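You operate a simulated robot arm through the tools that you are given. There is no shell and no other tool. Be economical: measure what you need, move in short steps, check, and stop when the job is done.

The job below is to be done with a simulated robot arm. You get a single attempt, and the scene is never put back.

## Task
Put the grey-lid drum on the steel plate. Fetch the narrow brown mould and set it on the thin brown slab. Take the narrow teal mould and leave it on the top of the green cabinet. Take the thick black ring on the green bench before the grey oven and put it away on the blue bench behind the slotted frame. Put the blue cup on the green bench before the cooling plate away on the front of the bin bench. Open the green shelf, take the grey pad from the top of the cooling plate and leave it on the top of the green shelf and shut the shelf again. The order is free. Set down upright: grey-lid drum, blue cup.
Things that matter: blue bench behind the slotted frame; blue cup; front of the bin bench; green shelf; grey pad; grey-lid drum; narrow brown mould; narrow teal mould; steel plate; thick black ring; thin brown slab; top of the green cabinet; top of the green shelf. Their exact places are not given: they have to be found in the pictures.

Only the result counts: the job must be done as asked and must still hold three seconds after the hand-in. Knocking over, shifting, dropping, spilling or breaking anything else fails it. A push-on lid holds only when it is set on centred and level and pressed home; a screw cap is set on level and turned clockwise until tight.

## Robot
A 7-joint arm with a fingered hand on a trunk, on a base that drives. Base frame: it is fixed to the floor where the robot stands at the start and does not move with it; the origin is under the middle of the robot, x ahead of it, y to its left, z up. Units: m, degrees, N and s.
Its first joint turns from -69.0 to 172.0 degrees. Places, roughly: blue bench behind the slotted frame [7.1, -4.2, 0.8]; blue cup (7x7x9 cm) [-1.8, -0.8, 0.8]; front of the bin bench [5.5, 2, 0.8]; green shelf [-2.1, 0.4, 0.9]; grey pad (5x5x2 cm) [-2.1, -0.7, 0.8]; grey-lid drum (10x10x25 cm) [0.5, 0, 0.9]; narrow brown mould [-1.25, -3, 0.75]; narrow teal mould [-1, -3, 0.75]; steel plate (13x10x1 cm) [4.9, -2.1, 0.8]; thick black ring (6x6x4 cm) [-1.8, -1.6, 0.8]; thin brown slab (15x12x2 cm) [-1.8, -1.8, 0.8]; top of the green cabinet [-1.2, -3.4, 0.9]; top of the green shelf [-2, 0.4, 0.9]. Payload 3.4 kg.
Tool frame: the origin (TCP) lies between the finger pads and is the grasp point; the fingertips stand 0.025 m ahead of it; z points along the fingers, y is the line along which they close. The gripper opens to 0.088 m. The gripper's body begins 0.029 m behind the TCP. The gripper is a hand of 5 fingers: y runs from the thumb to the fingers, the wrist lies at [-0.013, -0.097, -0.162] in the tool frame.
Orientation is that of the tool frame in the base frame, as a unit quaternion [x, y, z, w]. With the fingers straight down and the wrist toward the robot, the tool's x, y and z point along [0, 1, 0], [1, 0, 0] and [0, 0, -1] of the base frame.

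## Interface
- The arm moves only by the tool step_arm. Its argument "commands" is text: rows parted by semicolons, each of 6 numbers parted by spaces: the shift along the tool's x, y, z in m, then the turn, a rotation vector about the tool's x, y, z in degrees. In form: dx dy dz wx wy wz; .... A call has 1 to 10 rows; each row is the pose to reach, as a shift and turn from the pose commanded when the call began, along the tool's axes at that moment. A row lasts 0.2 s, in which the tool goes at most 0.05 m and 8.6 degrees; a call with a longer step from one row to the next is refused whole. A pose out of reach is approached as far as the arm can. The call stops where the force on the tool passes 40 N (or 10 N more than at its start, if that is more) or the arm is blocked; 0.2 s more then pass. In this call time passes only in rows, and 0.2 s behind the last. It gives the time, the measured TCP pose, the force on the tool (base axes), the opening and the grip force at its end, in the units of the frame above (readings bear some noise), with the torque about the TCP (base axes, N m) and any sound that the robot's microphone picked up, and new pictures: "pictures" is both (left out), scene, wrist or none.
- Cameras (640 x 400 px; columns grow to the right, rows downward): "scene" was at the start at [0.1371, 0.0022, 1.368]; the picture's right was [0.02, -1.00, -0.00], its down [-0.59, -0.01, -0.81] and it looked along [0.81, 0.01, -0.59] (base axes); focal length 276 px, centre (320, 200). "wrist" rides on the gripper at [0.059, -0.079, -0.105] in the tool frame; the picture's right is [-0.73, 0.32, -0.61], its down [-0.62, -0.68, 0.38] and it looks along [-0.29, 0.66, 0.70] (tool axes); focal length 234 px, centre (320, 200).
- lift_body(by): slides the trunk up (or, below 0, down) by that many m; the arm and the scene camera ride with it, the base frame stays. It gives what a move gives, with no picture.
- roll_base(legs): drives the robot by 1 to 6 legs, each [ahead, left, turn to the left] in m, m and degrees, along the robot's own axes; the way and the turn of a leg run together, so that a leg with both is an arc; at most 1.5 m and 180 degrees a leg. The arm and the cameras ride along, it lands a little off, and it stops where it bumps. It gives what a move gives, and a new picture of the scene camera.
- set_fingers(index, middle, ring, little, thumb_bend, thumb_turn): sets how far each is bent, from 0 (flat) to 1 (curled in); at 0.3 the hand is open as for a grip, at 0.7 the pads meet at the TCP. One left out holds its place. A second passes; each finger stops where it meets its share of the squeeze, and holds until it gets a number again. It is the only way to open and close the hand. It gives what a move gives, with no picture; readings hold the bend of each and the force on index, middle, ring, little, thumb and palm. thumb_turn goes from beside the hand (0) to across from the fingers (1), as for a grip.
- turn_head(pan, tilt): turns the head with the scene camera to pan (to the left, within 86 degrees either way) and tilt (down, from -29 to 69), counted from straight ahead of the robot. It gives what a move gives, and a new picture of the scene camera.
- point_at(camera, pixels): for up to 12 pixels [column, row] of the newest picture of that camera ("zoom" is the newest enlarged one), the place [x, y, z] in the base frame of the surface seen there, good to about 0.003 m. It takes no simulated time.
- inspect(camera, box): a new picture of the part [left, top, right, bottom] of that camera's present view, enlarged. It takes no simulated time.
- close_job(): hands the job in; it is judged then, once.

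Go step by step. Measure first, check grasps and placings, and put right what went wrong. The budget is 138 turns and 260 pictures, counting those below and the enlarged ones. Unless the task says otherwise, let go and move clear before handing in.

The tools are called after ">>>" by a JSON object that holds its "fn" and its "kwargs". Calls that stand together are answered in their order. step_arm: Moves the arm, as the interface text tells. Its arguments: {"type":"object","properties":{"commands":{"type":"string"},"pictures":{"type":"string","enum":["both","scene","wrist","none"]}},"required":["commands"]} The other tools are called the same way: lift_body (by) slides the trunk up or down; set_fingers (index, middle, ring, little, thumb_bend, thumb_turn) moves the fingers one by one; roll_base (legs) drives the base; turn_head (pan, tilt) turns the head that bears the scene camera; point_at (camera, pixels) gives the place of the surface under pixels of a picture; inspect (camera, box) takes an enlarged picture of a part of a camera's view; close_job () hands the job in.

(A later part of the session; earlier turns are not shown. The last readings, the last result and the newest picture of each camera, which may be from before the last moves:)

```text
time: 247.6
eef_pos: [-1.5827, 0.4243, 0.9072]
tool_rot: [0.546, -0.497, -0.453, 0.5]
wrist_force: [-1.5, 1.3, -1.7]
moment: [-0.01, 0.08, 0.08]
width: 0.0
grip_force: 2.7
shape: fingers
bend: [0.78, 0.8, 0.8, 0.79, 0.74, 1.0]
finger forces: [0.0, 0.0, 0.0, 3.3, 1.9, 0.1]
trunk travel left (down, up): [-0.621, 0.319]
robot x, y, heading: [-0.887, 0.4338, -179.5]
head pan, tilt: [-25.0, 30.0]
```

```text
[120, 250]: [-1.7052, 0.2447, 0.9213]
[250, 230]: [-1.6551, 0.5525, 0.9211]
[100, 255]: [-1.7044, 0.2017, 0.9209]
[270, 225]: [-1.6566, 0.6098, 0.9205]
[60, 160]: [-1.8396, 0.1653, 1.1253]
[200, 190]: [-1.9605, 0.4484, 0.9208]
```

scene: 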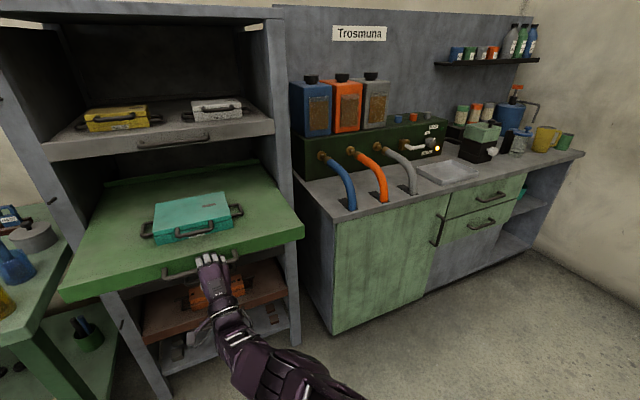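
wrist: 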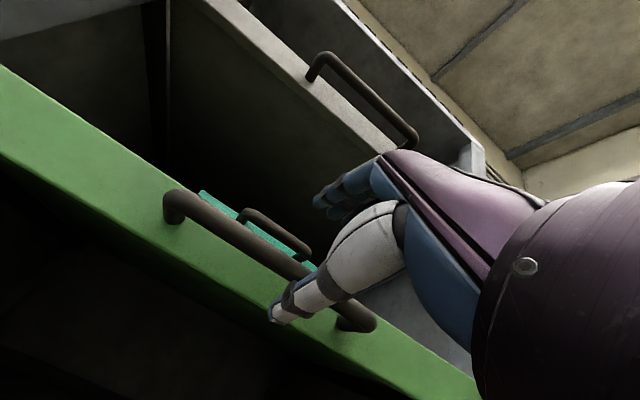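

The green shelf is open by 22 cm (front now x≈-1.62). I release the bar, back off, and turn the hand down again for the pad.

>>> {"fn": "set_fingers", "kwargs": {"index": 0.3, "middle": 0.3, "ring": 0.3, "little": 0.3, "thumb_bend": 0.3}}

>>> {"fn": "roll_base", "kwargs": {"legs": [[-0.2, 0, 0]]}}

>>> {"fn": "step_arm", "kwargs": {"commands": "0 0 0 8.5 0 0; 0 0 0 17 0 0; 0 0 0 25.5 0 0; 0 0 0 34 0 0; 0 0 0 42.5 0 0; 0 0 0 51 0 0; 0 0 0 59.5 0 0; 0 0 0 68 0 0; 0 0 0 76.5 0 0; 0 0 0 85 0 0", "pictures": "none"}}

>>> {"fn": "lift_body", "kwargs": {"by": 0.12}}

>>> {"fn": "roll_base", "kwargs": {"legs": [[0, 1.08, 0]]}}

```text
time: 248.6
eef_pos: [-1.5839, 0.4242, 0.9075]
tool_rot: [0.547, -0.497, -0.452, 0.499]
wrist_force: [1.1, -0.6, 0.3]
moment: [0.0, -0.01, 0.0]
width: 0.0843
grip_force: 0.0
shape: fingers
bend: [0.3, 0.3, 0.3, 0.3, 0.3, 0.98]
finger forces: [0.0, 0.0, 0.0, 0.0, 0.1, 0.0]
trunk travel left (down, up): [-0.621, 0.319]
robot x, y, heading: [-0.8846, 0.4327, -179.4]
head pan, tilt: [-25.0, 30.0]
```

```text
time: 250.2
eef_pos: [-1.3773, 0.4244, 0.9083]
tool_rot: [0.548, -0.496, -0.451, 0.5]
wrist_force: [-0.2, -0.7, 0.0]
moment: [-0.03, -0.05, 0.02]
width: 0.0842
grip_force: 0.0
shape: fingers
bend: [0.3, 0.3, 0.3, 0.3, 0.3, 0.98]
finger forces: [0.0, 0.0, 0.0, 0.0, 0.0, 0.1]
trunk travel left (down, up): [-0.621, 0.319]
robot x, y, heading: [-0.6775, 0.4373, -179.6]
head pan, tilt: [-25.0, 30.0]
```

scene: 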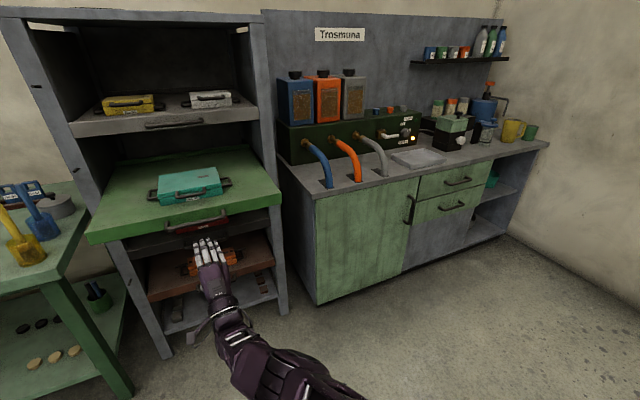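

```text
time: 252.4
eef_pos: [-1.3823, 0.4261, 0.9062]
tool_rot: [0.742, -0.671, 0.004, -0.003]
wrist_force: [0.5, 0.8, 0.0]
moment: [0.0, -0.01, -0.01]
width: 0.0847
grip_force: 0.0
shape: fingers
bend: [0.3, 0.3, 0.3, 0.3, 0.3, 0.98]
finger forces: [0.0, 0.1, 0.0, 0.0, 0.0, 0.0]
out of reach, approached as far as the arm can: row 1, 2, 3, 4, 5, 6, 7, 8, 9, 10
trunk travel left (down, up): [-0.621, 0.319]
robot x, y, heading: [-0.6774, 0.4353, -179.4]
head pan, tilt: [-25.0, 30.0]
```

```text
time: 253.9
eef_pos: [-1.3821, 0.4256, 1.0252]
tool_rot: [0.741, -0.671, 0.002, -0.002]
wrist_force: [0.5, 0.2, 1.0]
moment: [0.01, -0.02, 0.0]
width: 0.0845
grip_force: 0.1
shape: fingers
bend: [0.3, 0.3, 0.3, 0.3, 0.3, 0.98]
finger forces: [0.0, 0.0, 0.1, 0.1, 0.0, 0.1]
trunk travel left (down, up): [-0.741, 0.199]
robot x, y, heading: [-0.6811, 0.4337, -179.4]
head pan, tilt: [-25.0, 30.0]
```

```text
time: 259.5
eef_pos: [-1.3586, -0.6827, 1.0257]
tool_rot: [0.75, -0.662, 0.002, -0.002]
wrist_force: [-0.5, 0.3, 0.6]
moment: [0.02, 0.04, 0.01]
width: 0.0847
grip_force: 0.0
shape: fingers
bend: [0.3, 0.3, 0.3, 0.3, 0.3, 0.98]
finger forces: [0.1, 0.1, 0.0, 0.0, 0.1, 0.0]
trunk travel left (down, up): [-0.741, 0.199]
robot x, y, heading: [-0.6526, -0.6572, -178.1]
head pan, tilt: [-25.0, 30.0]
```

scene: 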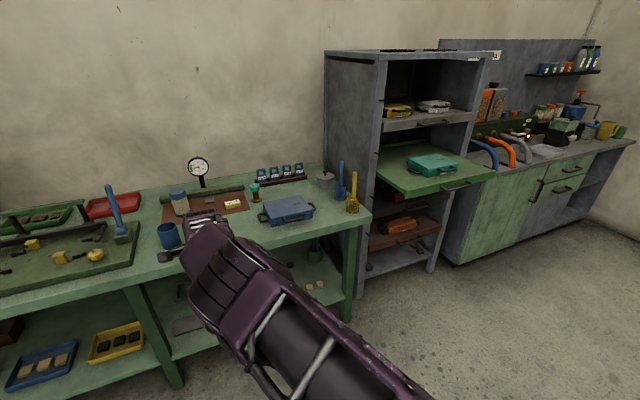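

The hand hides the pad. I look from here with a different pan and zoom to measure the pad, gauge and neighbours.

>>> {"fn": "step_arm", "kwargs": {"commands": "0.04 0 0 0 0 0; 0.08 0 0 0 0 0; 0.12 0 0 0 0 0; 0.16 0 0 0 0 0", "pictures": "none"}}

>>> {"fn": "inspect", "kwargs": {"camera": "scene", "box": [130, 140, 290, 240]}}

```text
time: 260.5
eef_pos: [-1.3418, -0.7587, 1.0277]
tool_rot: [0.749, -0.663, 0.002, -0.001]
wrist_force: [0.3, 0.3, 0.4]
moment: [0.03, -0.02, -0.01]
width: 0.0846
grip_force: 0.0
shape: fingers
bend: [0.3, 0.3, 0.3, 0.3, 0.3, 0.98]
finger forces: [0.0, 0.1, 0.1, 0.1, 0.0, 0.0]
out of reach, approached as far as the arm can: row 2, 3, 4
trunk travel left (down, up): [-0.741, 0.199]
robot x, y, heading: [-0.6567, -0.6586, -178.4]
head pan, tilt: [-25.0, 30.0]
```

```text
4.00 times, centred on (210, 190) of scene
```

zoom: 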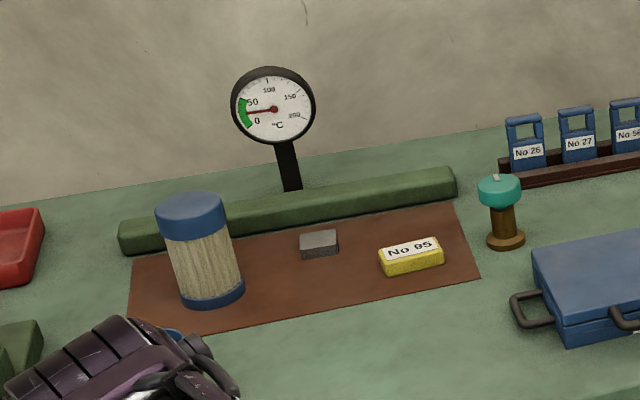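

>>> {"fn": "point_at", "kwargs": {"camera": "zoom", "pixels": [[303, 238], [335, 234], [304, 255], [336, 252], [319, 240], [320, 225], [300, 208], [273, 110], [290, 170], [238, 290], [205, 200], [385, 255]]}}

```text
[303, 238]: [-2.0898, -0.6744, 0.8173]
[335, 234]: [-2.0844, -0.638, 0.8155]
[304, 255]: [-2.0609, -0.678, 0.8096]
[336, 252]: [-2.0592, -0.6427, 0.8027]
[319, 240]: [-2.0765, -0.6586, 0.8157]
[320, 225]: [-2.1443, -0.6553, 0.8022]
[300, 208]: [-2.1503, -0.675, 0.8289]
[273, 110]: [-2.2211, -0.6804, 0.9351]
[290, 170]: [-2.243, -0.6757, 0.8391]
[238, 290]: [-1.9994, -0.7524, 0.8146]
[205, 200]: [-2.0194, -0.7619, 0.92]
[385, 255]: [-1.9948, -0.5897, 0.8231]
```

The pad centre is (-2.080, -0.658), top 0.8165; the can's near edge is at y≈-0.727 and the green bar at x≈-2.145. I yaw the hand 8° more to keep its camera off the can, narrow the opening, and drive over the pad.

>>> {"fn": "step_arm", "kwargs": {"commands": "-0.04 0 0 0 0 -4; -0.081 0 0 0 0 -8", "pictures": "none"}}

>>> {"fn": "set_fingers", "kwargs": {"index": 0.36, "middle": 0.36, "ring": 0.36, "little": 0.36, "thumb_bend": 0.36}}

>>> {"fn": "roll_base", "kwargs": {"legs": [[0.7, 0, -1.6]]}}

>>> {"fn": "inspect", "kwargs": {"camera": "wrist", "box": [0, 0, 640, 400]}}

```text
time: 261.1
eef_pos: [-1.368, -0.6798, 1.0241]
tool_rot: [0.794, -0.607, 0.004, -0.002]
wrist_force: [-0.1, 0.2, -0.6]
moment: [-0.06, -0.04, 0.01]
width: 0.0845
grip_force: 0.1
shape: fingers
bend: [0.3, 0.3, 0.3, 0.3, 0.3, 0.98]
finger forces: [0.0, 0.1, 0.0, 0.0, 0.1, 0.1]
out of reach, approached as far as the arm can: row 1, 2
trunk travel left (down, up): [-0.741, 0.199]
robot x, y, heading: [-0.6541, -0.6536, -178.5]
head pan, tilt: [-25.0, 30.0]
```

```text
time: 262.1
eef_pos: [-1.3667, -0.6809, 1.0237]
tool_rot: [0.794, -0.608, 0.003, -0.003]
wrist_force: [-0.3, 0.1, 0.5]
moment: [0.02, -0.01, 0.0]
width: 0.0726
grip_force: 0.0
shape: fingers
bend: [0.36, 0.36, 0.36, 0.36, 0.36, 0.98]
finger forces: [0.1, 0.1, 0.0, 0.0, 0.0, 0.0]
trunk travel left (down, up): [-0.741, 0.199]
robot x, y, heading: [-0.6517, -0.6591, -177.9]
head pan, tilt: [-25.0, 30.0]
```

```text
time: 265.9
eef_pos: [-2.0543, -0.6865, 1.0237]
tool_rot: [0.789, -0.614, 0.004, -0.002]
wrist_force: [0.3, 0.6, -0.3]
moment: [-0.02, -0.02, 0.0]
width: 0.0726
grip_force: 0.0
shape: fingers
bend: [0.36, 0.36, 0.36, 0.36, 0.36, 0.98]
finger forces: [0.1, 0.0, 0.0, 0.1, 0.0, 0.0]
trunk travel left (down, up): [-0.741, 0.199]
robot x, y, heading: [-1.3394, -0.676, -179.1]
head pan, tilt: [-25.0, 30.0]
```

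scene: 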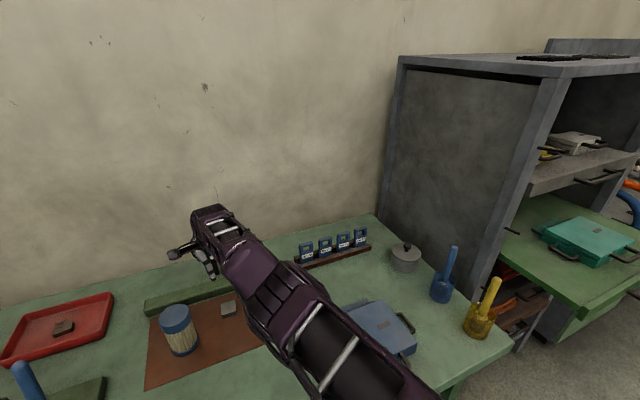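

```text
1.00 times, centred on (320, 200) of wrist
```

zoom: 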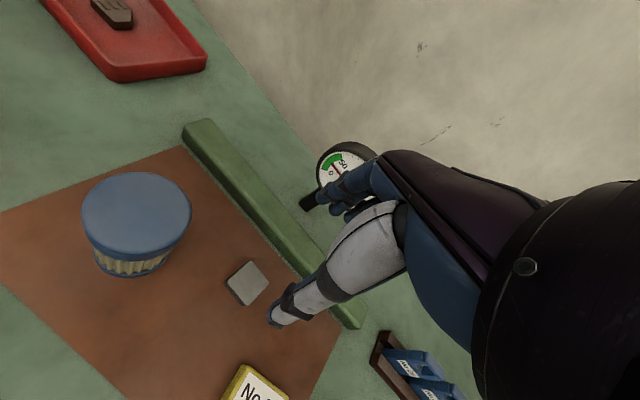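

I measure pad and can from the wrist view.

>>> {"fn": "point_at", "kwargs": {"camera": "zoom", "pixels": [[229, 283], [248, 263], [266, 281], [243, 303], [247, 283], [135, 205], [85, 200], [188, 215], [135, 175], [130, 235]]}}

```text
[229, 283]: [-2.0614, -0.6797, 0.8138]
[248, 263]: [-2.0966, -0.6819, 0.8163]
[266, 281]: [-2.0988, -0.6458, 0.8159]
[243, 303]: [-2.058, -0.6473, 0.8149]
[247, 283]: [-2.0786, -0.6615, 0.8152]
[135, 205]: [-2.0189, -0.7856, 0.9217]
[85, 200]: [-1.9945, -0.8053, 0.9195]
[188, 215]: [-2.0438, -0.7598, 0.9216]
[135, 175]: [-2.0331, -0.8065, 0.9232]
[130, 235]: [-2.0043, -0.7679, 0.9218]
```

Pad centre (-2.079, -0.6635), 4 cm square; the can is farther than thought. I align the base and lower most of the way.

>>> {"fn": "roll_base", "kwargs": {"legs": [[0.025, -0.024, 0]]}}

>>> {"fn": "lift_body", "kwargs": {"by": -0.14}}

>>> {"fn": "inspect", "kwargs": {"camera": "wrist", "box": [0, 0, 640, 400]}}

```text
time: 266.7
eef_pos: [-2.079, -0.6644, 1.0246]
tool_rot: [0.789, -0.615, 0.002, -0.001]
wrist_force: [-0.3, -0.2, 0.1]
moment: [-0.03, 0.0, 0.02]
width: 0.0728
grip_force: 0.0
shape: fingers
bend: [0.36, 0.36, 0.36, 0.36, 0.36, 0.98]
finger forces: [0.1, 0.0, 0.0, 0.0, 0.1, 0.0]
trunk travel left (down, up): [-0.741, 0.199]
robot x, y, heading: [-1.3689, -0.653, -179.2]
head pan, tilt: [-25.0, 30.0]
```

scene: 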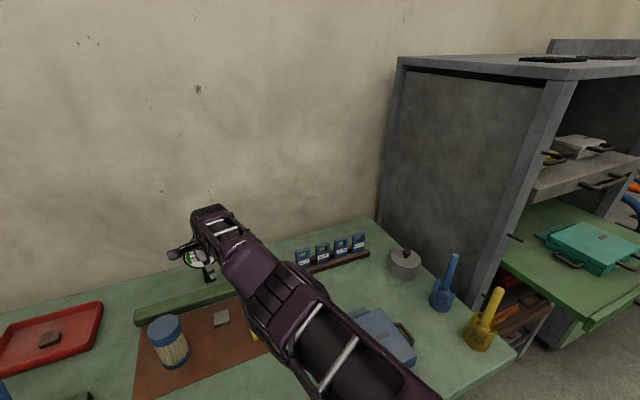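

```text
time: 268.4
eef_pos: [-2.0796, -0.6629, 0.8832]
tool_rot: [0.788, -0.615, 0.004, -0.002]
wrist_force: [-0.4, 0.7, 0.4]
moment: [0.0, -0.01, 0.01]
width: 0.0729
grip_force: 0.1
shape: fingers
bend: [0.36, 0.36, 0.36, 0.36, 0.36, 0.98]
finger forces: [0.0, 0.0, 0.0, 0.0, 0.1, 0.0]
trunk travel left (down, up): [-0.601, 0.339]
robot x, y, heading: [-1.3658, -0.6503, -179.1]
head pan, tilt: [-25.0, 30.0]
```

```text
1.00 times, centred on (320, 200) of wrist
```

zoom: 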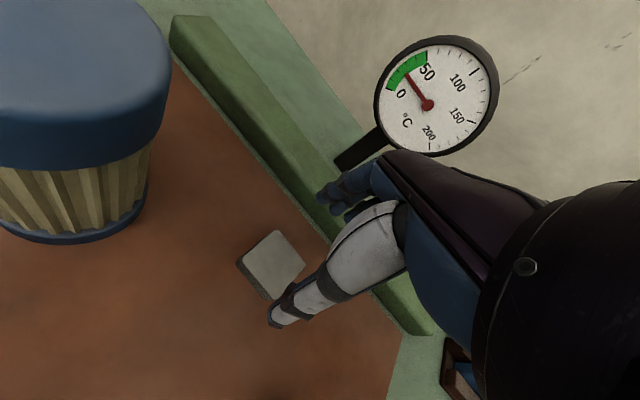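

Alignment looks right. I lower 5.3 cm and close on the pad.

>>> {"fn": "lift_body", "kwargs": {"by": -0.054}}

>>> {"fn": "set_fingers", "kwargs": {"index": 0.75, "middle": 0.75, "ring": 0.75, "little": 0.75, "thumb_bend": 0.75}}

>>> {"fn": "lift_body", "kwargs": {"by": 0.2}}

>>> {"fn": "inspect", "kwargs": {"camera": "wrist", "box": [0, 0, 640, 400]}}

```text
time: 269.4
eef_pos: [-2.0788, -0.6636, 0.8301]
tool_rot: [0.788, -0.615, 0.003, -0.002]
wrist_force: [0.2, 0.1, -0.6]
moment: [0.01, 0.04, 0.0]
width: 0.0728
grip_force: 0.1
shape: fingers
bend: [0.36, 0.36, 0.36, 0.36, 0.36, 0.98]
finger forces: [0.0, 0.1, 0.0, 0.1, 0.0, 0.1]
trunk travel left (down, up): [-0.547, 0.393]
robot x, y, heading: [-1.3652, -0.6506, -179.2]
head pan, tilt: [-25.0, 30.0]
```

```text
time: 270.4
eef_pos: [-2.0802, -0.664, 0.8298]
tool_rot: [0.789, -0.615, 0.003, 0.0]
wrist_force: [-1.8, -0.3, 2.6]
moment: [-0.06, 0.0, -0.02]
width: 0.0388
grip_force: 21.6
shape: fingers
bend: [0.72, 0.64, 0.73, 0.75, 0.46, 0.98]
finger forces: [10.9, 7.1, 4.6, 0.1, 20.6, 0.1]
trunk travel left (down, up): [-0.547, 0.393]
robot x, y, heading: [-1.3682, -0.6513, -178.9]
head pan, tilt: [-25.0, 30.0]
```

```text
time: 272.5
eef_pos: [-2.0808, -0.6642, 1.0303]
tool_rot: [0.789, -0.615, 0.003, -0.001]
wrist_force: [-0.7, -0.1, -1.6]
moment: [0.01, -0.02, 0.02]
width: 0.0385
grip_force: 20.2
shape: fingers
bend: [0.73, 0.73, 0.73, 0.75, 0.45, 0.98]
finger forces: [9.2, 6.7, 4.6, 0.0, 20.9, 0.0]
trunk travel left (down, up): [-0.747, 0.193]
robot x, y, heading: [-1.3646, -0.6535, -178.9]
head pan, tilt: [-25.0, 30.0]
```

```text
1.00 times, centred on (320, 200) of wrist
```

zoom: 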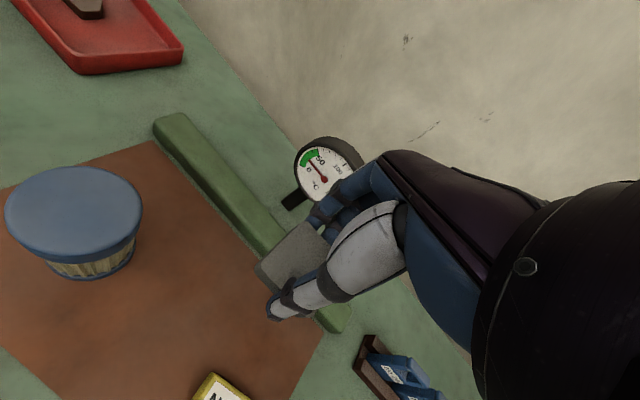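

The pad is held (38 mm, 20 N). I back off and slide north to the open shelf.

>>> {"fn": "roll_base", "kwargs": {"legs": [[-0.66, 0, -1], [0, -1.27, 0]]}}

>>> {"fn": "turn_head", "kwargs": {"pan": 0, "tilt": 42}}

>>> {"fn": "inspect", "kwargs": {"camera": "scene", "box": [200, 80, 440, 230]}}

```text
time: 282.3
eef_pos: [-1.4192, 0.6344, 1.03]
tool_rot: [0.785, -0.619, 0.004, -0.001]
wrist_force: [0.1, 0.7, 0.8]
moment: [0.02, -0.01, 0.0]
width: 0.0387
grip_force: 20.8
shape: fingers
bend: [0.73, 0.73, 0.73, 0.75, 0.45, 0.98]
finger forces: [9.2, 6.7, 4.7, 0.0, 21.0, 0.0]
trunk travel left (down, up): [-0.747, 0.193]
robot x, y, heading: [-0.7039, 0.6411, -179.5]
head pan, tilt: [-25.0, 30.0]
```

scene: 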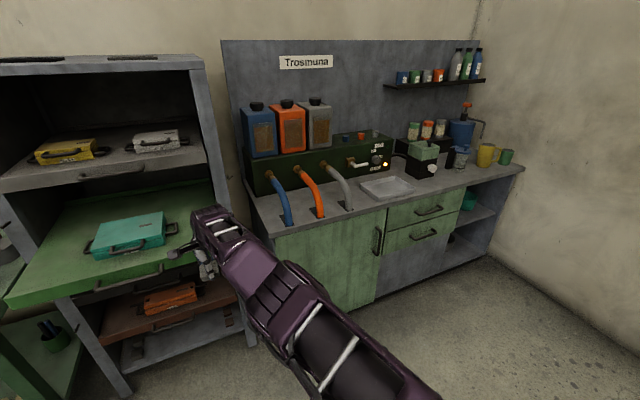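

```text
time: 283.2
eef_pos: [-1.4192, 0.6339, 1.03]
tool_rot: [0.786, -0.619, 0.002, -0.002]
wrist_force: [0.7, 0.9, 0.1]
moment: [-0.01, 0.03, 0.0]
width: 0.0387
grip_force: 20.6
shape: fingers
bend: [0.73, 0.73, 0.73, 0.75, 0.45, 0.98]
finger forces: [9.2, 6.8, 4.6, 0.0, 20.8, 0.0]
trunk travel left (down, up): [-0.747, 0.193]
robot x, y, heading: [-0.7037, 0.6375, -179.6]
head pan, tilt: [0.0, 42.0]
```

scene: 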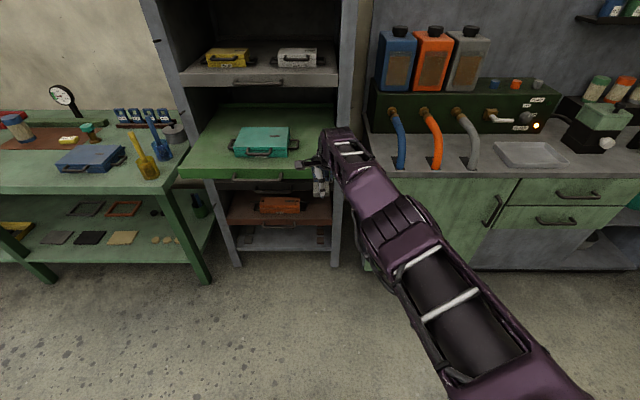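

```text
2.67 times, centred on (320, 155) of scene
```

zoom: 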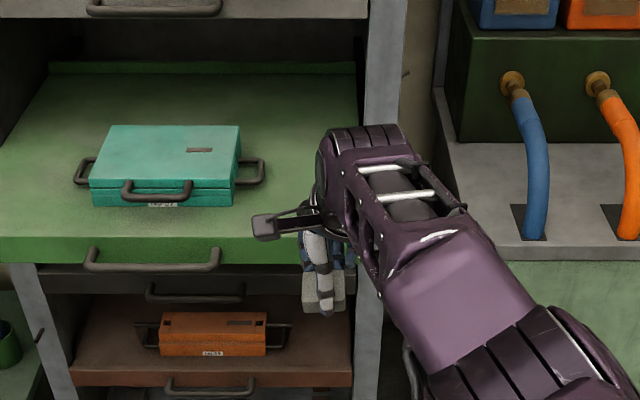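

The pad hangs in the hand at zoom (322,290). I measure the shelf's front, case and right post.

>>> {"fn": "point_at", "kwargs": {"camera": "zoom", "pixels": [[280, 230], [264, 172], [235, 195], [30, 225], [300, 200], [50, 200], [100, 195], [345, 100], [365, 200], [385, 100], [90, 172], [20, 190]]}}

```text
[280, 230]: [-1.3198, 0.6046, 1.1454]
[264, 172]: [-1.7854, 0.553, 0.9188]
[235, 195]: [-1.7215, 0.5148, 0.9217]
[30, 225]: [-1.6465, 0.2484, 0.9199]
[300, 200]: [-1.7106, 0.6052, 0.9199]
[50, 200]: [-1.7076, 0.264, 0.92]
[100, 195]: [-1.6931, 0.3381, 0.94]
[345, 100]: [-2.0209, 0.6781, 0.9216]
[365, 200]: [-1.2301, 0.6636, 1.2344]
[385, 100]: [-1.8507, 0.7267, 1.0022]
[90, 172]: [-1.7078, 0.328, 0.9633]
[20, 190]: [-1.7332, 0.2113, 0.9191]
```

I place the pad at (-1.73, 0.61), right of the case. Driving ahead 0.31 and left 0.024, then lowering.

>>> {"fn": "roll_base", "kwargs": {"legs": [[0.31, 0.024, 0]]}}

>>> {"fn": "lift_body", "kwargs": {"by": -0.077}}

>>> {"fn": "inspect", "kwargs": {"camera": "wrist", "box": [0, 0, 640, 400]}}

```text
time: 285.3
eef_pos: [-1.7272, 0.61, 1.029]
tool_rot: [0.786, -0.619, 0.003, -0.002]
wrist_force: [0.8, 0.0, -1.5]
moment: [0.0, -0.01, 0.03]
width: 0.0388
grip_force: 20.8
shape: fingers
bend: [0.73, 0.73, 0.73, 0.75, 0.45, 0.98]
finger forces: [9.2, 6.7, 4.6, 0.0, 20.9, 0.1]
trunk travel left (down, up): [-0.747, 0.193]
robot x, y, heading: [-1.0151, 0.6129, -179.7]
head pan, tilt: [0.0, 42.0]
```

scene: 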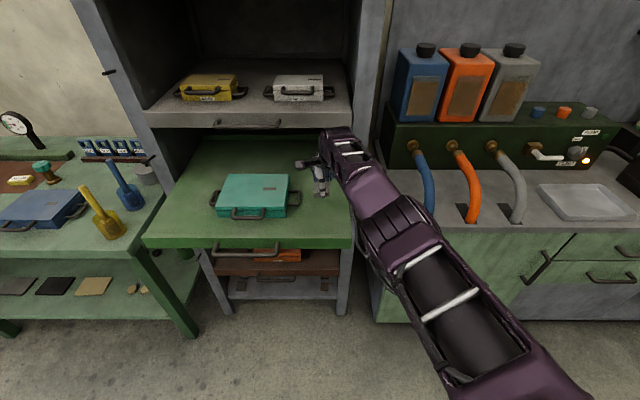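

```text
time: 286.4
eef_pos: [-1.7276, 0.6106, 0.9534]
tool_rot: [0.786, -0.619, 0.003, -0.001]
wrist_force: [-0.2, 0.3, -0.9]
moment: [0.02, 0.03, 0.02]
width: 0.0383
grip_force: 20.8
shape: fingers
bend: [0.73, 0.73, 0.74, 0.75, 0.45, 0.98]
finger forces: [9.1, 6.6, 4.6, 0.1, 21.0, 0.0]
trunk travel left (down, up): [-0.67, 0.27]
robot x, y, heading: [-1.015, 0.6156, -179.9]
head pan, tilt: [0.0, 42.0]
```

```text
1.00 times, centred on (320, 200) of wrist
```

zoom: 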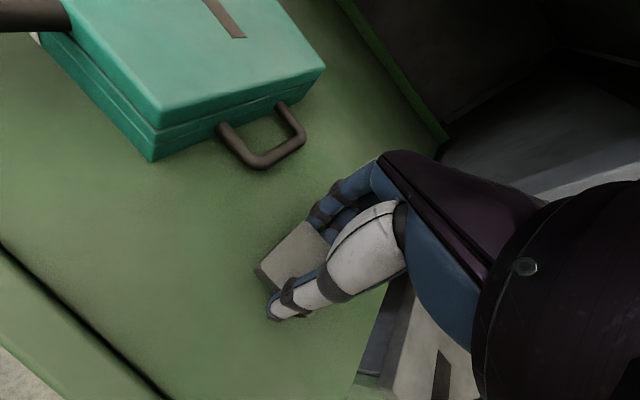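

The pad is just above the free part of the shelf. I lower 5 mm, release and rise.

>>> {"fn": "lift_body", "kwargs": {"by": -0.005}}

>>> {"fn": "set_fingers", "kwargs": {"index": 0.5, "middle": 0.5, "ring": 0.5, "little": 0.5, "thumb_bend": 0.35}}

>>> {"fn": "lift_body", "kwargs": {"by": 0.08}}

>>> {"fn": "inspect", "kwargs": {"camera": "wrist", "box": [0, 0, 640, 400]}}

>>> {"fn": "point_at", "kwargs": {"camera": "zoom", "pixels": [[250, 290], [270, 280], [260, 300], [240, 310], [270, 270], [230, 290]]}}

```text
time: 286.9
eef_pos: [-1.7275, 0.6104, 0.9487]
tool_rot: [0.786, -0.619, 0.003, -0.001]
wrist_force: [-1.5, 0.8, 4.1]
moment: [-0.04, -0.08, 0.0]
width: 0.0387
grip_force: 21.1
shape: fingers
bend: [0.73, 0.73, 0.73, 0.75, 0.45, 0.99]
finger forces: [10.7, 6.6, 4.2, 0.0, 21.1, 0.0]
trunk travel left (down, up): [-0.665, 0.275]
robot x, y, heading: [-1.0139, 0.6147, -179.4]
head pan, tilt: [0.0, 42.0]
```

```text
time: 287.9
eef_pos: [-1.7258, 0.6103, 0.9492]
tool_rot: [0.785, -0.619, 0.003, -0.001]
wrist_force: [1.3, 0.9, 3.6]
moment: [0.02, 0.04, 0.0]
width: 0.0577
grip_force: 1.7
shape: fingers
bend: [0.5, 0.52, 0.5, 0.5, 0.35, 0.98]
finger forces: [0.0, 3.5, 0.1, 0.1, 0.1, 0.0]
trunk travel left (down, up): [-0.665, 0.275]
robot x, y, heading: [-1.0148, 0.6148, -180.0]
head pan, tilt: [0.0, 42.0]
```

```text
time: 289.1
eef_pos: [-1.7284, 0.6101, 1.028]
tool_rot: [0.785, -0.619, 0.003, -0.001]
wrist_force: [0.2, -1.0, 0.2]
moment: [0.03, -0.01, 0.01]
width: 0.0575
grip_force: 0.0
shape: fingers
bend: [0.5, 0.5, 0.5, 0.5, 0.35, 0.98]
finger forces: [0.1, 0.0, 0.0, 0.1, 0.0, 0.0]
trunk travel left (down, up): [-0.745, 0.195]
robot x, y, heading: [-1.0157, 0.6149, -179.8]
head pan, tilt: [0.0, 42.0]
```

```text
1.00 times, centred on (320, 200) of wrist
```

zoom: 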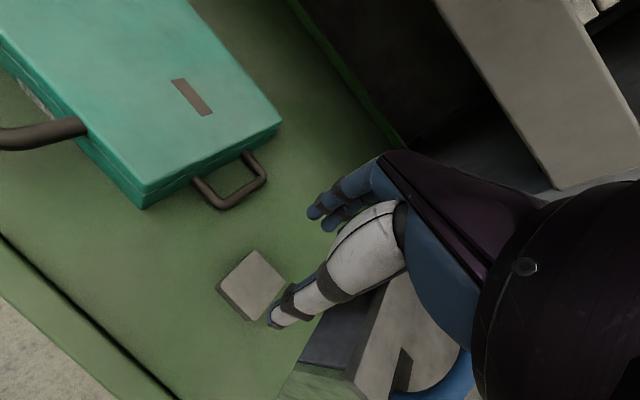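

```text
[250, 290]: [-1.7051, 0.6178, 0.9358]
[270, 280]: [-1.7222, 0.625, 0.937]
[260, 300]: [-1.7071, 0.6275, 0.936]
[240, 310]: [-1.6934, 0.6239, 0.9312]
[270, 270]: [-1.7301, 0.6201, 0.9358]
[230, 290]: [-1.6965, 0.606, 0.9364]
```

The pad lies on the shelf at about (-1.71, 0.615). To shut it, I close the fist, come in front of the bar and push it with the backs of the fingers.

>>> {"fn": "roll_base", "kwargs": {"legs": [[-0.27, 0, 0], [0, 0.19, 0]]}}

>>> {"fn": "set_fingers", "kwargs": {"index": 0.75, "middle": 0.75, "ring": 0.75, "little": 0.75, "thumb_bend": 0.7}}

>>> {"fn": "lift_body", "kwargs": {"by": -0.128}}

>>> {"fn": "roll_base", "kwargs": {"legs": [[0.24, 0, 0]]}}

```text
time: 292.2
eef_pos: [-1.4567, 0.4092, 1.0275]
tool_rot: [0.786, -0.618, 0.003, -0.001]
wrist_force: [-0.5, -0.3, -0.4]
moment: [0.01, -0.01, 0.01]
width: 0.0575
grip_force: 0.0
shape: fingers
bend: [0.5, 0.5, 0.5, 0.5, 0.35, 0.98]
finger forces: [0.1, 0.0, 0.0, 0.0, 0.1, 0.1]
trunk travel left (down, up): [-0.745, 0.195]
robot x, y, heading: [-0.7437, 0.4156, -179.6]
head pan, tilt: [0.0, 42.0]
```

scene: 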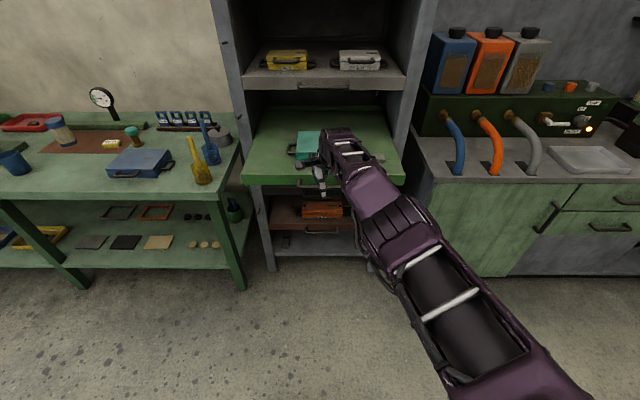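

```text
time: 293.2
eef_pos: [-1.4564, 0.4099, 1.0265]
tool_rot: [0.786, -0.619, 0.003, -0.001]
wrist_force: [-0.1, -0.6, 0.5]
moment: [-0.01, -0.01, 0.01]
width: 0.0
grip_force: 0.1
shape: fingers
bend: [0.75, 0.75, 0.75, 0.75, 0.67, 1.0]
finger forces: [0.0, 0.1, 0.0, 0.0, 0.1, 0.0]
trunk travel left (down, up): [-0.745, 0.195]
robot x, y, heading: [-0.7423, 0.4171, -179.5]
head pan, tilt: [0.0, 42.0]
```

```text
time: 294.8
eef_pos: [-1.4562, 0.41, 0.8996]
tool_rot: [0.786, -0.618, 0.003, -0.002]
wrist_force: [-0.7, -0.3, 0.1]
moment: [0.02, -0.01, 0.0]
width: 0.0001
grip_force: 0.0
shape: fingers
bend: [0.75, 0.75, 0.75, 0.75, 0.67, 1.0]
finger forces: [0.1, 0.0, 0.1, 0.0, 0.0, 0.0]
trunk travel left (down, up): [-0.617, 0.323]
robot x, y, heading: [-0.7412, 0.4142, -179.5]
head pan, tilt: [0.0, 42.0]
```

```text
time: 296.6
eef_pos: [-1.6944, 0.4059, 0.8991]
tool_rot: [0.787, -0.617, 0.003, -0.002]
wrist_force: [-0.5, 0.1, -0.3]
moment: [0.02, 0.0, 0.0]
width: 0.0002
grip_force: 0.0
shape: fingers
bend: [0.75, 0.75, 0.75, 0.75, 0.68, 1.0]
finger forces: [0.0, 0.0, 0.0, 0.0, 0.1, 0.1]
trunk travel left (down, up): [-0.617, 0.323]
robot x, y, heading: [-0.9794, 0.4122, -179.5]
head pan, tilt: [0.0, 42.0]
```

scene: 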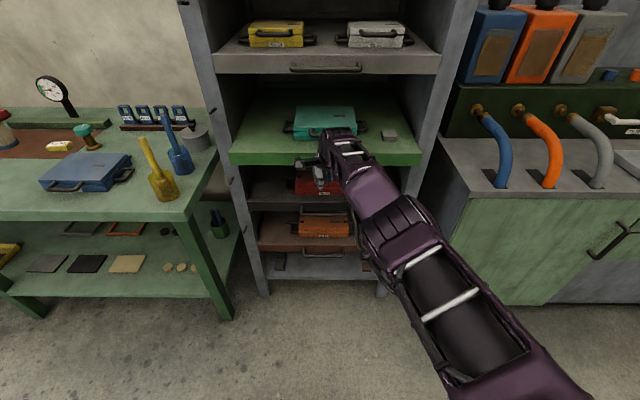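

The shelf is moving in with the pad riding along at (389,134). I measure its front and continue.

>>> {"fn": "point_at", "kwargs": {"camera": "scene", "pixels": [[260, 158], [405, 160], [389, 134], [250, 60], [430, 60], [385, 155]]}}

>>> {"fn": "roll_base", "kwargs": {"legs": [[0.07, 0, 0]]}}

>>> {"fn": "point_at", "kwargs": {"camera": "scene", "pixels": [[260, 158], [405, 160], [250, 160], [410, 165], [430, 60], [260, 165]]}}

```text
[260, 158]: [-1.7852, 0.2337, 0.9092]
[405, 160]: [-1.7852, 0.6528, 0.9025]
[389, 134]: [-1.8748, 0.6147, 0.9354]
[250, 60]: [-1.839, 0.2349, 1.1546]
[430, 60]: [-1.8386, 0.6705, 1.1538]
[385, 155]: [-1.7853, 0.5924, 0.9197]
```

```text
time: 297.6
eef_pos: [-1.7616, 0.4047, 0.9005]
tool_rot: [0.787, -0.617, 0.003, -0.002]
wrist_force: [6.4, -0.9, 1.8]
moment: [0.01, 0.12, 0.0]
width: 0.0
grip_force: 3.4
shape: fingers
bend: [0.75, 0.75, 0.75, 0.75, 0.68, 1.0]
finger forces: [0.1, 6.8, 0.3, 0.0, 0.0, 0.0]
trunk travel left (down, up): [-0.617, 0.323]
robot x, y, heading: [-1.0487, 0.4122, -179.6]
head pan, tilt: [0.0, 42.0]
```

scene: 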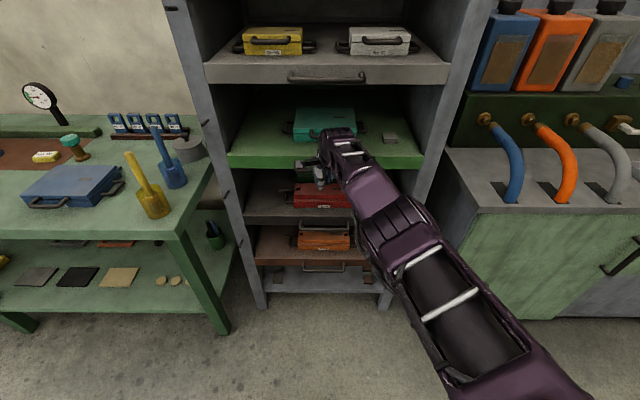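

```text
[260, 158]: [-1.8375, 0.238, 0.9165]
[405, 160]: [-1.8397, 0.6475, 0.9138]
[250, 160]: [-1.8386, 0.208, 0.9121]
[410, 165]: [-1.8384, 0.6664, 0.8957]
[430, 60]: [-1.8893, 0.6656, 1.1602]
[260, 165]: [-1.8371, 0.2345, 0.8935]
```

The shelf is shut (front at -1.839, as before) with the pad on it. I back off and go to the blue cup.

>>> {"fn": "roll_base", "kwargs": {"legs": [[-0.33, 0, 0], [0, 1.22, 0]]}}

>>> {"fn": "lift_body", "kwargs": {"by": 0.13}}

>>> {"fn": "set_fingers", "kwargs": {"index": 0.22, "middle": 0.22, "ring": 0.22, "little": 0.22, "thumb_bend": 0.22}}

>>> {"fn": "turn_head", "kwargs": {"pan": 10, "tilt": 40}}

```text
time: 305.5
eef_pos: [-1.4302, -0.7987, 0.8992]
tool_rot: [0.783, -0.623, 0.004, -0.002]
wrist_force: [-0.1, -0.1, 0.2]
moment: [0.01, 0.0, -0.01]
width: 0.0001
grip_force: 0.1
shape: fingers
bend: [0.75, 0.75, 0.75, 0.75, 0.68, 1.0]
finger forces: [0.0, 0.0, 0.0, 0.0, 0.0, 0.1]
trunk travel left (down, up): [-0.617, 0.323]
robot x, y, heading: [-0.7193, -0.8015, 179.8]
head pan, tilt: [0.0, 42.0]
```

scene: 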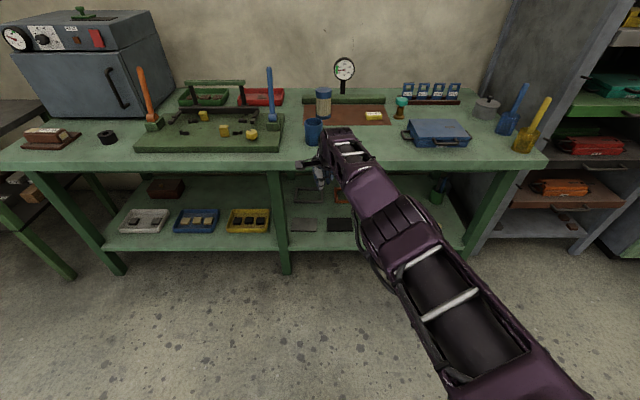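

```text
time: 307.1
eef_pos: [-1.4305, -0.7981, 1.0293]
tool_rot: [0.782, -0.623, 0.005, -0.002]
wrist_force: [-0.2, 0.0, 0.4]
moment: [0.01, 0.0, 0.02]
width: 0.0
grip_force: 0.2
shape: fingers
bend: [0.75, 0.75, 0.75, 0.75, 0.68, 1.0]
finger forces: [0.0, 0.1, 0.1, 0.0, 0.0, 0.0]
trunk travel left (down, up): [-0.747, 0.193]
robot x, y, heading: [-0.7213, -0.801, 179.9]
head pan, tilt: [0.0, 42.0]
```

```text
time: 308.1
eef_pos: [-1.4311, -0.7987, 1.0293]
tool_rot: [0.783, -0.622, 0.005, -0.002]
wrist_force: [0.2, 0.3, 0.5]
moment: [0.01, 0.02, 0.0]
width: 0.0998
grip_force: 0.2
shape: fingers
bend: [0.22, 0.22, 0.22, 0.22, 0.22, 0.97]
finger forces: [0.1, 0.1, 0.1, 0.0, 0.0, 0.1]
trunk travel left (down, up): [-0.747, 0.193]
robot x, y, heading: [-0.7168, -0.8025, 179.7]
head pan, tilt: [0.0, 42.0]
```

```text
time: 308.8
eef_pos: [-1.431, -0.7984, 1.0296]
tool_rot: [0.782, -0.623, 0.004, -0.002]
wrist_force: [-0.7, -0.1, 0.3]
moment: [0.0, -0.01, 0.0]
width: 0.0996
grip_force: 0.1
shape: fingers
bend: [0.22, 0.22, 0.22, 0.22, 0.22, 0.97]
finger forces: [0.0, 0.0, 0.0, 0.0, 0.1, 0.0]
trunk travel left (down, up): [-0.747, 0.193]
robot x, y, heading: [-0.718, -0.8049, 179.9]
head pan, tilt: [10.0, 40.0]
```

scene: 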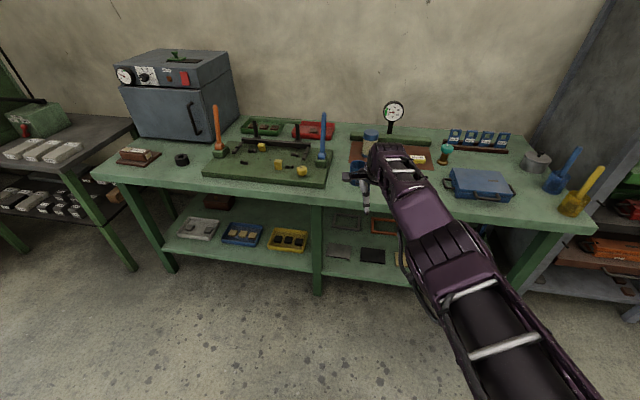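

I drive over toward the cup (est. (-1.80, -0.825)) and measure it with the wrist camera.

>>> {"fn": "roll_base", "kwargs": {"legs": [[0.33, 0.027, 0]]}}

>>> {"fn": "inspect", "kwargs": {"camera": "wrist", "box": [0, 0, 640, 400]}}

```text
time: 310.9
eef_pos: [-1.7509, -0.826, 1.0295]
tool_rot: [0.783, -0.622, 0.004, -0.002]
wrist_force: [0.1, 0.3, 0.3]
moment: [-0.01, -0.01, -0.01]
width: 0.0999
grip_force: 0.0
shape: fingers
bend: [0.22, 0.22, 0.22, 0.22, 0.22, 0.97]
finger forces: [0.1, 0.0, 0.0, 0.1, 0.1, 0.1]
trunk travel left (down, up): [-0.747, 0.193]
robot x, y, heading: [-1.0386, -0.8246, 180.0]
head pan, tilt: [10.0, 40.0]
```

scene: 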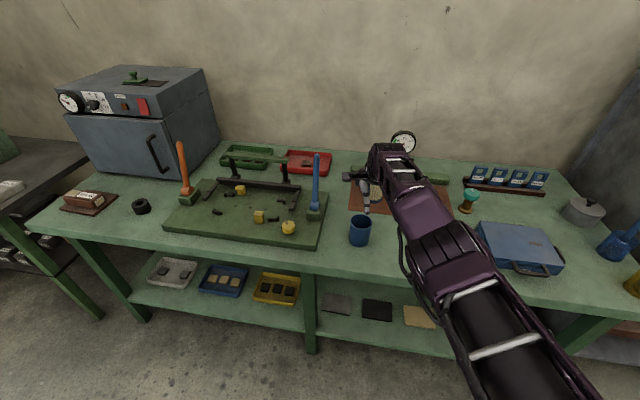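

```text
1.00 times, centred on (320, 200) of wrist
```

zoom: 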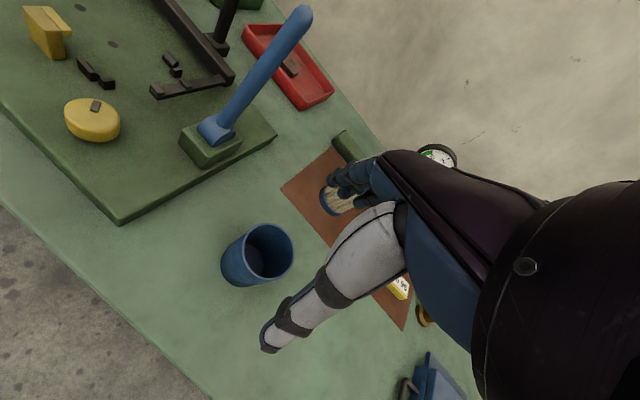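

>>> {"fn": "point_at", "kwargs": {"camera": "zoom", "pixels": [[267, 226], [291, 252], [272, 279], [244, 255], [258, 232], [285, 232], [225, 265], [265, 225], [290, 240], [248, 240]]}}

>>> {"fn": "inspect", "kwargs": {"camera": "scene", "box": [320, 190, 400, 260]}}

>>> {"fn": "point_at", "kwargs": {"camera": "scene", "pixels": [[350, 220], [369, 220], [360, 216], [360, 225], [359, 240], [360, 218]]}}

```text
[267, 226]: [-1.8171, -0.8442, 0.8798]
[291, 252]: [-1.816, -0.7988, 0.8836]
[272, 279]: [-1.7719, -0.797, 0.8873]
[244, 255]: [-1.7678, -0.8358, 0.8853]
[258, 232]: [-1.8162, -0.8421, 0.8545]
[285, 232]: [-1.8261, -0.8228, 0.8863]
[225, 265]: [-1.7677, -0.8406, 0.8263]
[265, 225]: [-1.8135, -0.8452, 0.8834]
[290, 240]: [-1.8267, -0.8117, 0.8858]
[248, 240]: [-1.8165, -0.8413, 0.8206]
```

```text
5.71 times, centred on (360, 225) of scene
```

zoom: 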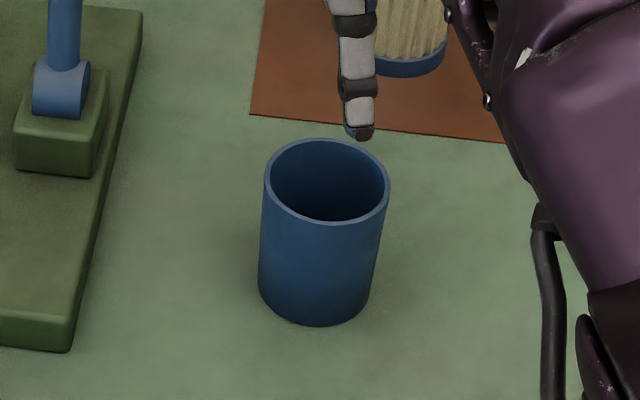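

```text
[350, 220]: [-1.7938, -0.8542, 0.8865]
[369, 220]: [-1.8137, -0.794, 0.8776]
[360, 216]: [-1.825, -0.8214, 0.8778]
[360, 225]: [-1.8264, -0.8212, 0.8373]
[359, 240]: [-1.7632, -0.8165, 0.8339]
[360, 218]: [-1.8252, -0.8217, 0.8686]
```

Cup centre (-1.795, -0.821), rim at 0.8875. I align, lower to TCP 0.868 and grip.

>>> {"fn": "roll_base", "kwargs": {"legs": [[0.044, -0.005, 0]]}}

>>> {"fn": "lift_body", "kwargs": {"by": -0.1}}

>>> {"fn": "inspect", "kwargs": {"camera": "wrist", "box": [0, 0, 640, 400]}}

```text
time: 311.8
eef_pos: [-1.7946, -0.8215, 1.0311]
tool_rot: [0.783, -0.622, 0.004, -0.002]
wrist_force: [-0.6, 0.3, -0.4]
moment: [0.01, 0.02, 0.01]
width: 0.0998
grip_force: 0.1
shape: fingers
bend: [0.22, 0.22, 0.22, 0.22, 0.22, 0.97]
finger forces: [0.1, 0.1, 0.0, 0.0, 0.0, 0.1]
trunk travel left (down, up): [-0.747, 0.193]
robot x, y, heading: [-1.0888, -0.8229, 179.9]
head pan, tilt: [10.0, 40.0]
```

scene: 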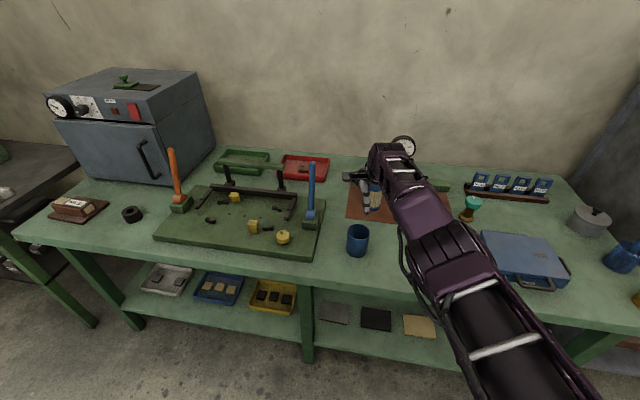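

```text
time: 313.2
eef_pos: [-1.7959, -0.8211, 0.9303]
tool_rot: [0.783, -0.622, 0.003, -0.002]
wrist_force: [0.5, -0.3, -0.2]
moment: [-0.03, 0.0, -0.02]
width: 0.0998
grip_force: 0.0
shape: fingers
bend: [0.22, 0.22, 0.22, 0.22, 0.22, 0.97]
finger forces: [0.1, 0.1, 0.0, 0.1, 0.1, 0.0]
trunk travel left (down, up): [-0.647, 0.293]
robot x, y, heading: [-1.082, -0.8209, 179.9]
head pan, tilt: [10.0, 40.0]
```

```text
1.00 times, centred on (320, 200) of wrist
```

zoom: 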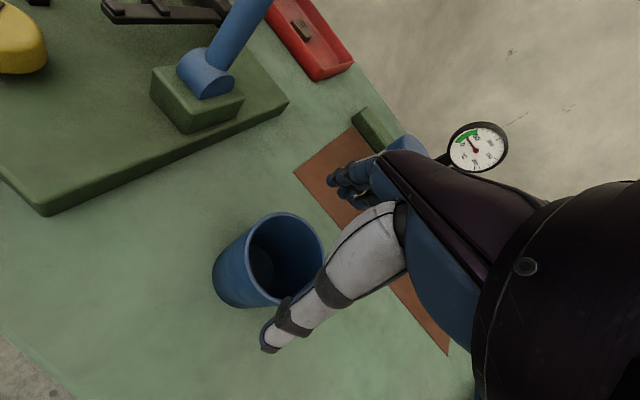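

Projection confirms the cup is centred between thumb and fingers. I lower 6.2 cm and close gently.

>>> {"fn": "lift_body", "kwargs": {"by": -0.062}}

>>> {"fn": "set_fingers", "kwargs": {"index": 0.6, "middle": 0.6, "ring": 0.6, "little": 0.6, "thumb_bend": 0.6}}

>>> {"fn": "lift_body", "kwargs": {"by": 0.04}}

>>> {"fn": "inspect", "kwargs": {"camera": "wrist", "box": [0, 0, 640, 400]}}

```text
time: 314.2
eef_pos: [-1.7953, -0.8221, 0.8679]
tool_rot: [0.784, -0.621, 0.003, -0.002]
wrist_force: [0.1, -0.2, -0.2]
moment: [0.0, -0.02, -0.02]
width: 0.1004
grip_force: 0.4
shape: fingers
bend: [0.22, 0.22, 0.22, 0.22, 0.22, 0.97]
finger forces: [0.1, 0.0, 0.0, 0.1, 0.1, 0.1]
trunk travel left (down, up): [-0.585, 0.355]
robot x, y, heading: [-1.0795, -0.8236, 179.6]
head pan, tilt: [10.0, 40.0]
```

```text
time: 315.2
eef_pos: [-1.7947, -0.8213, 0.8692]
tool_rot: [0.783, -0.622, 0.004, -0.001]
wrist_force: [-3.1, -0.4, 8.2]
moment: [-0.05, 0.37, 0.03]
width: 0.07
grip_force: 34.0
shape: fingers
bend: [0.29, 0.47, 0.52, 0.6, 0.49, 0.99]
finger forces: [20.7, 7.8, 4.5, 0.0, 34.6, 0.1]
trunk travel left (down, up): [-0.585, 0.355]
robot x, y, heading: [-1.0837, -0.8217, 179.8]
head pan, tilt: [10.0, 40.0]
```

```text
time: 316.0
eef_pos: [-1.7955, -0.8208, 0.9067]
tool_rot: [0.784, -0.621, 0.003, -0.002]
wrist_force: [0.2, 0.9, -1.5]
moment: [-0.01, 0.02, -0.02]
width: 0.0682
grip_force: 29.0
shape: fingers
bend: [0.3, 0.48, 0.53, 0.6, 0.51, 0.99]
finger forces: [16.2, 7.3, 4.4, 0.1, 30.6, 0.2]
trunk travel left (down, up): [-0.625, 0.315]
robot x, y, heading: [-1.0867, -0.8224, 179.5]
head pan, tilt: [10.0, 40.0]
```

```text
1.00 times, centred on (320, 200) of wrist
```

zoom: 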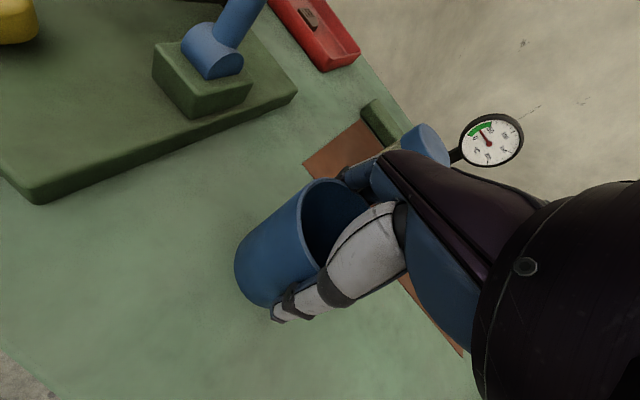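

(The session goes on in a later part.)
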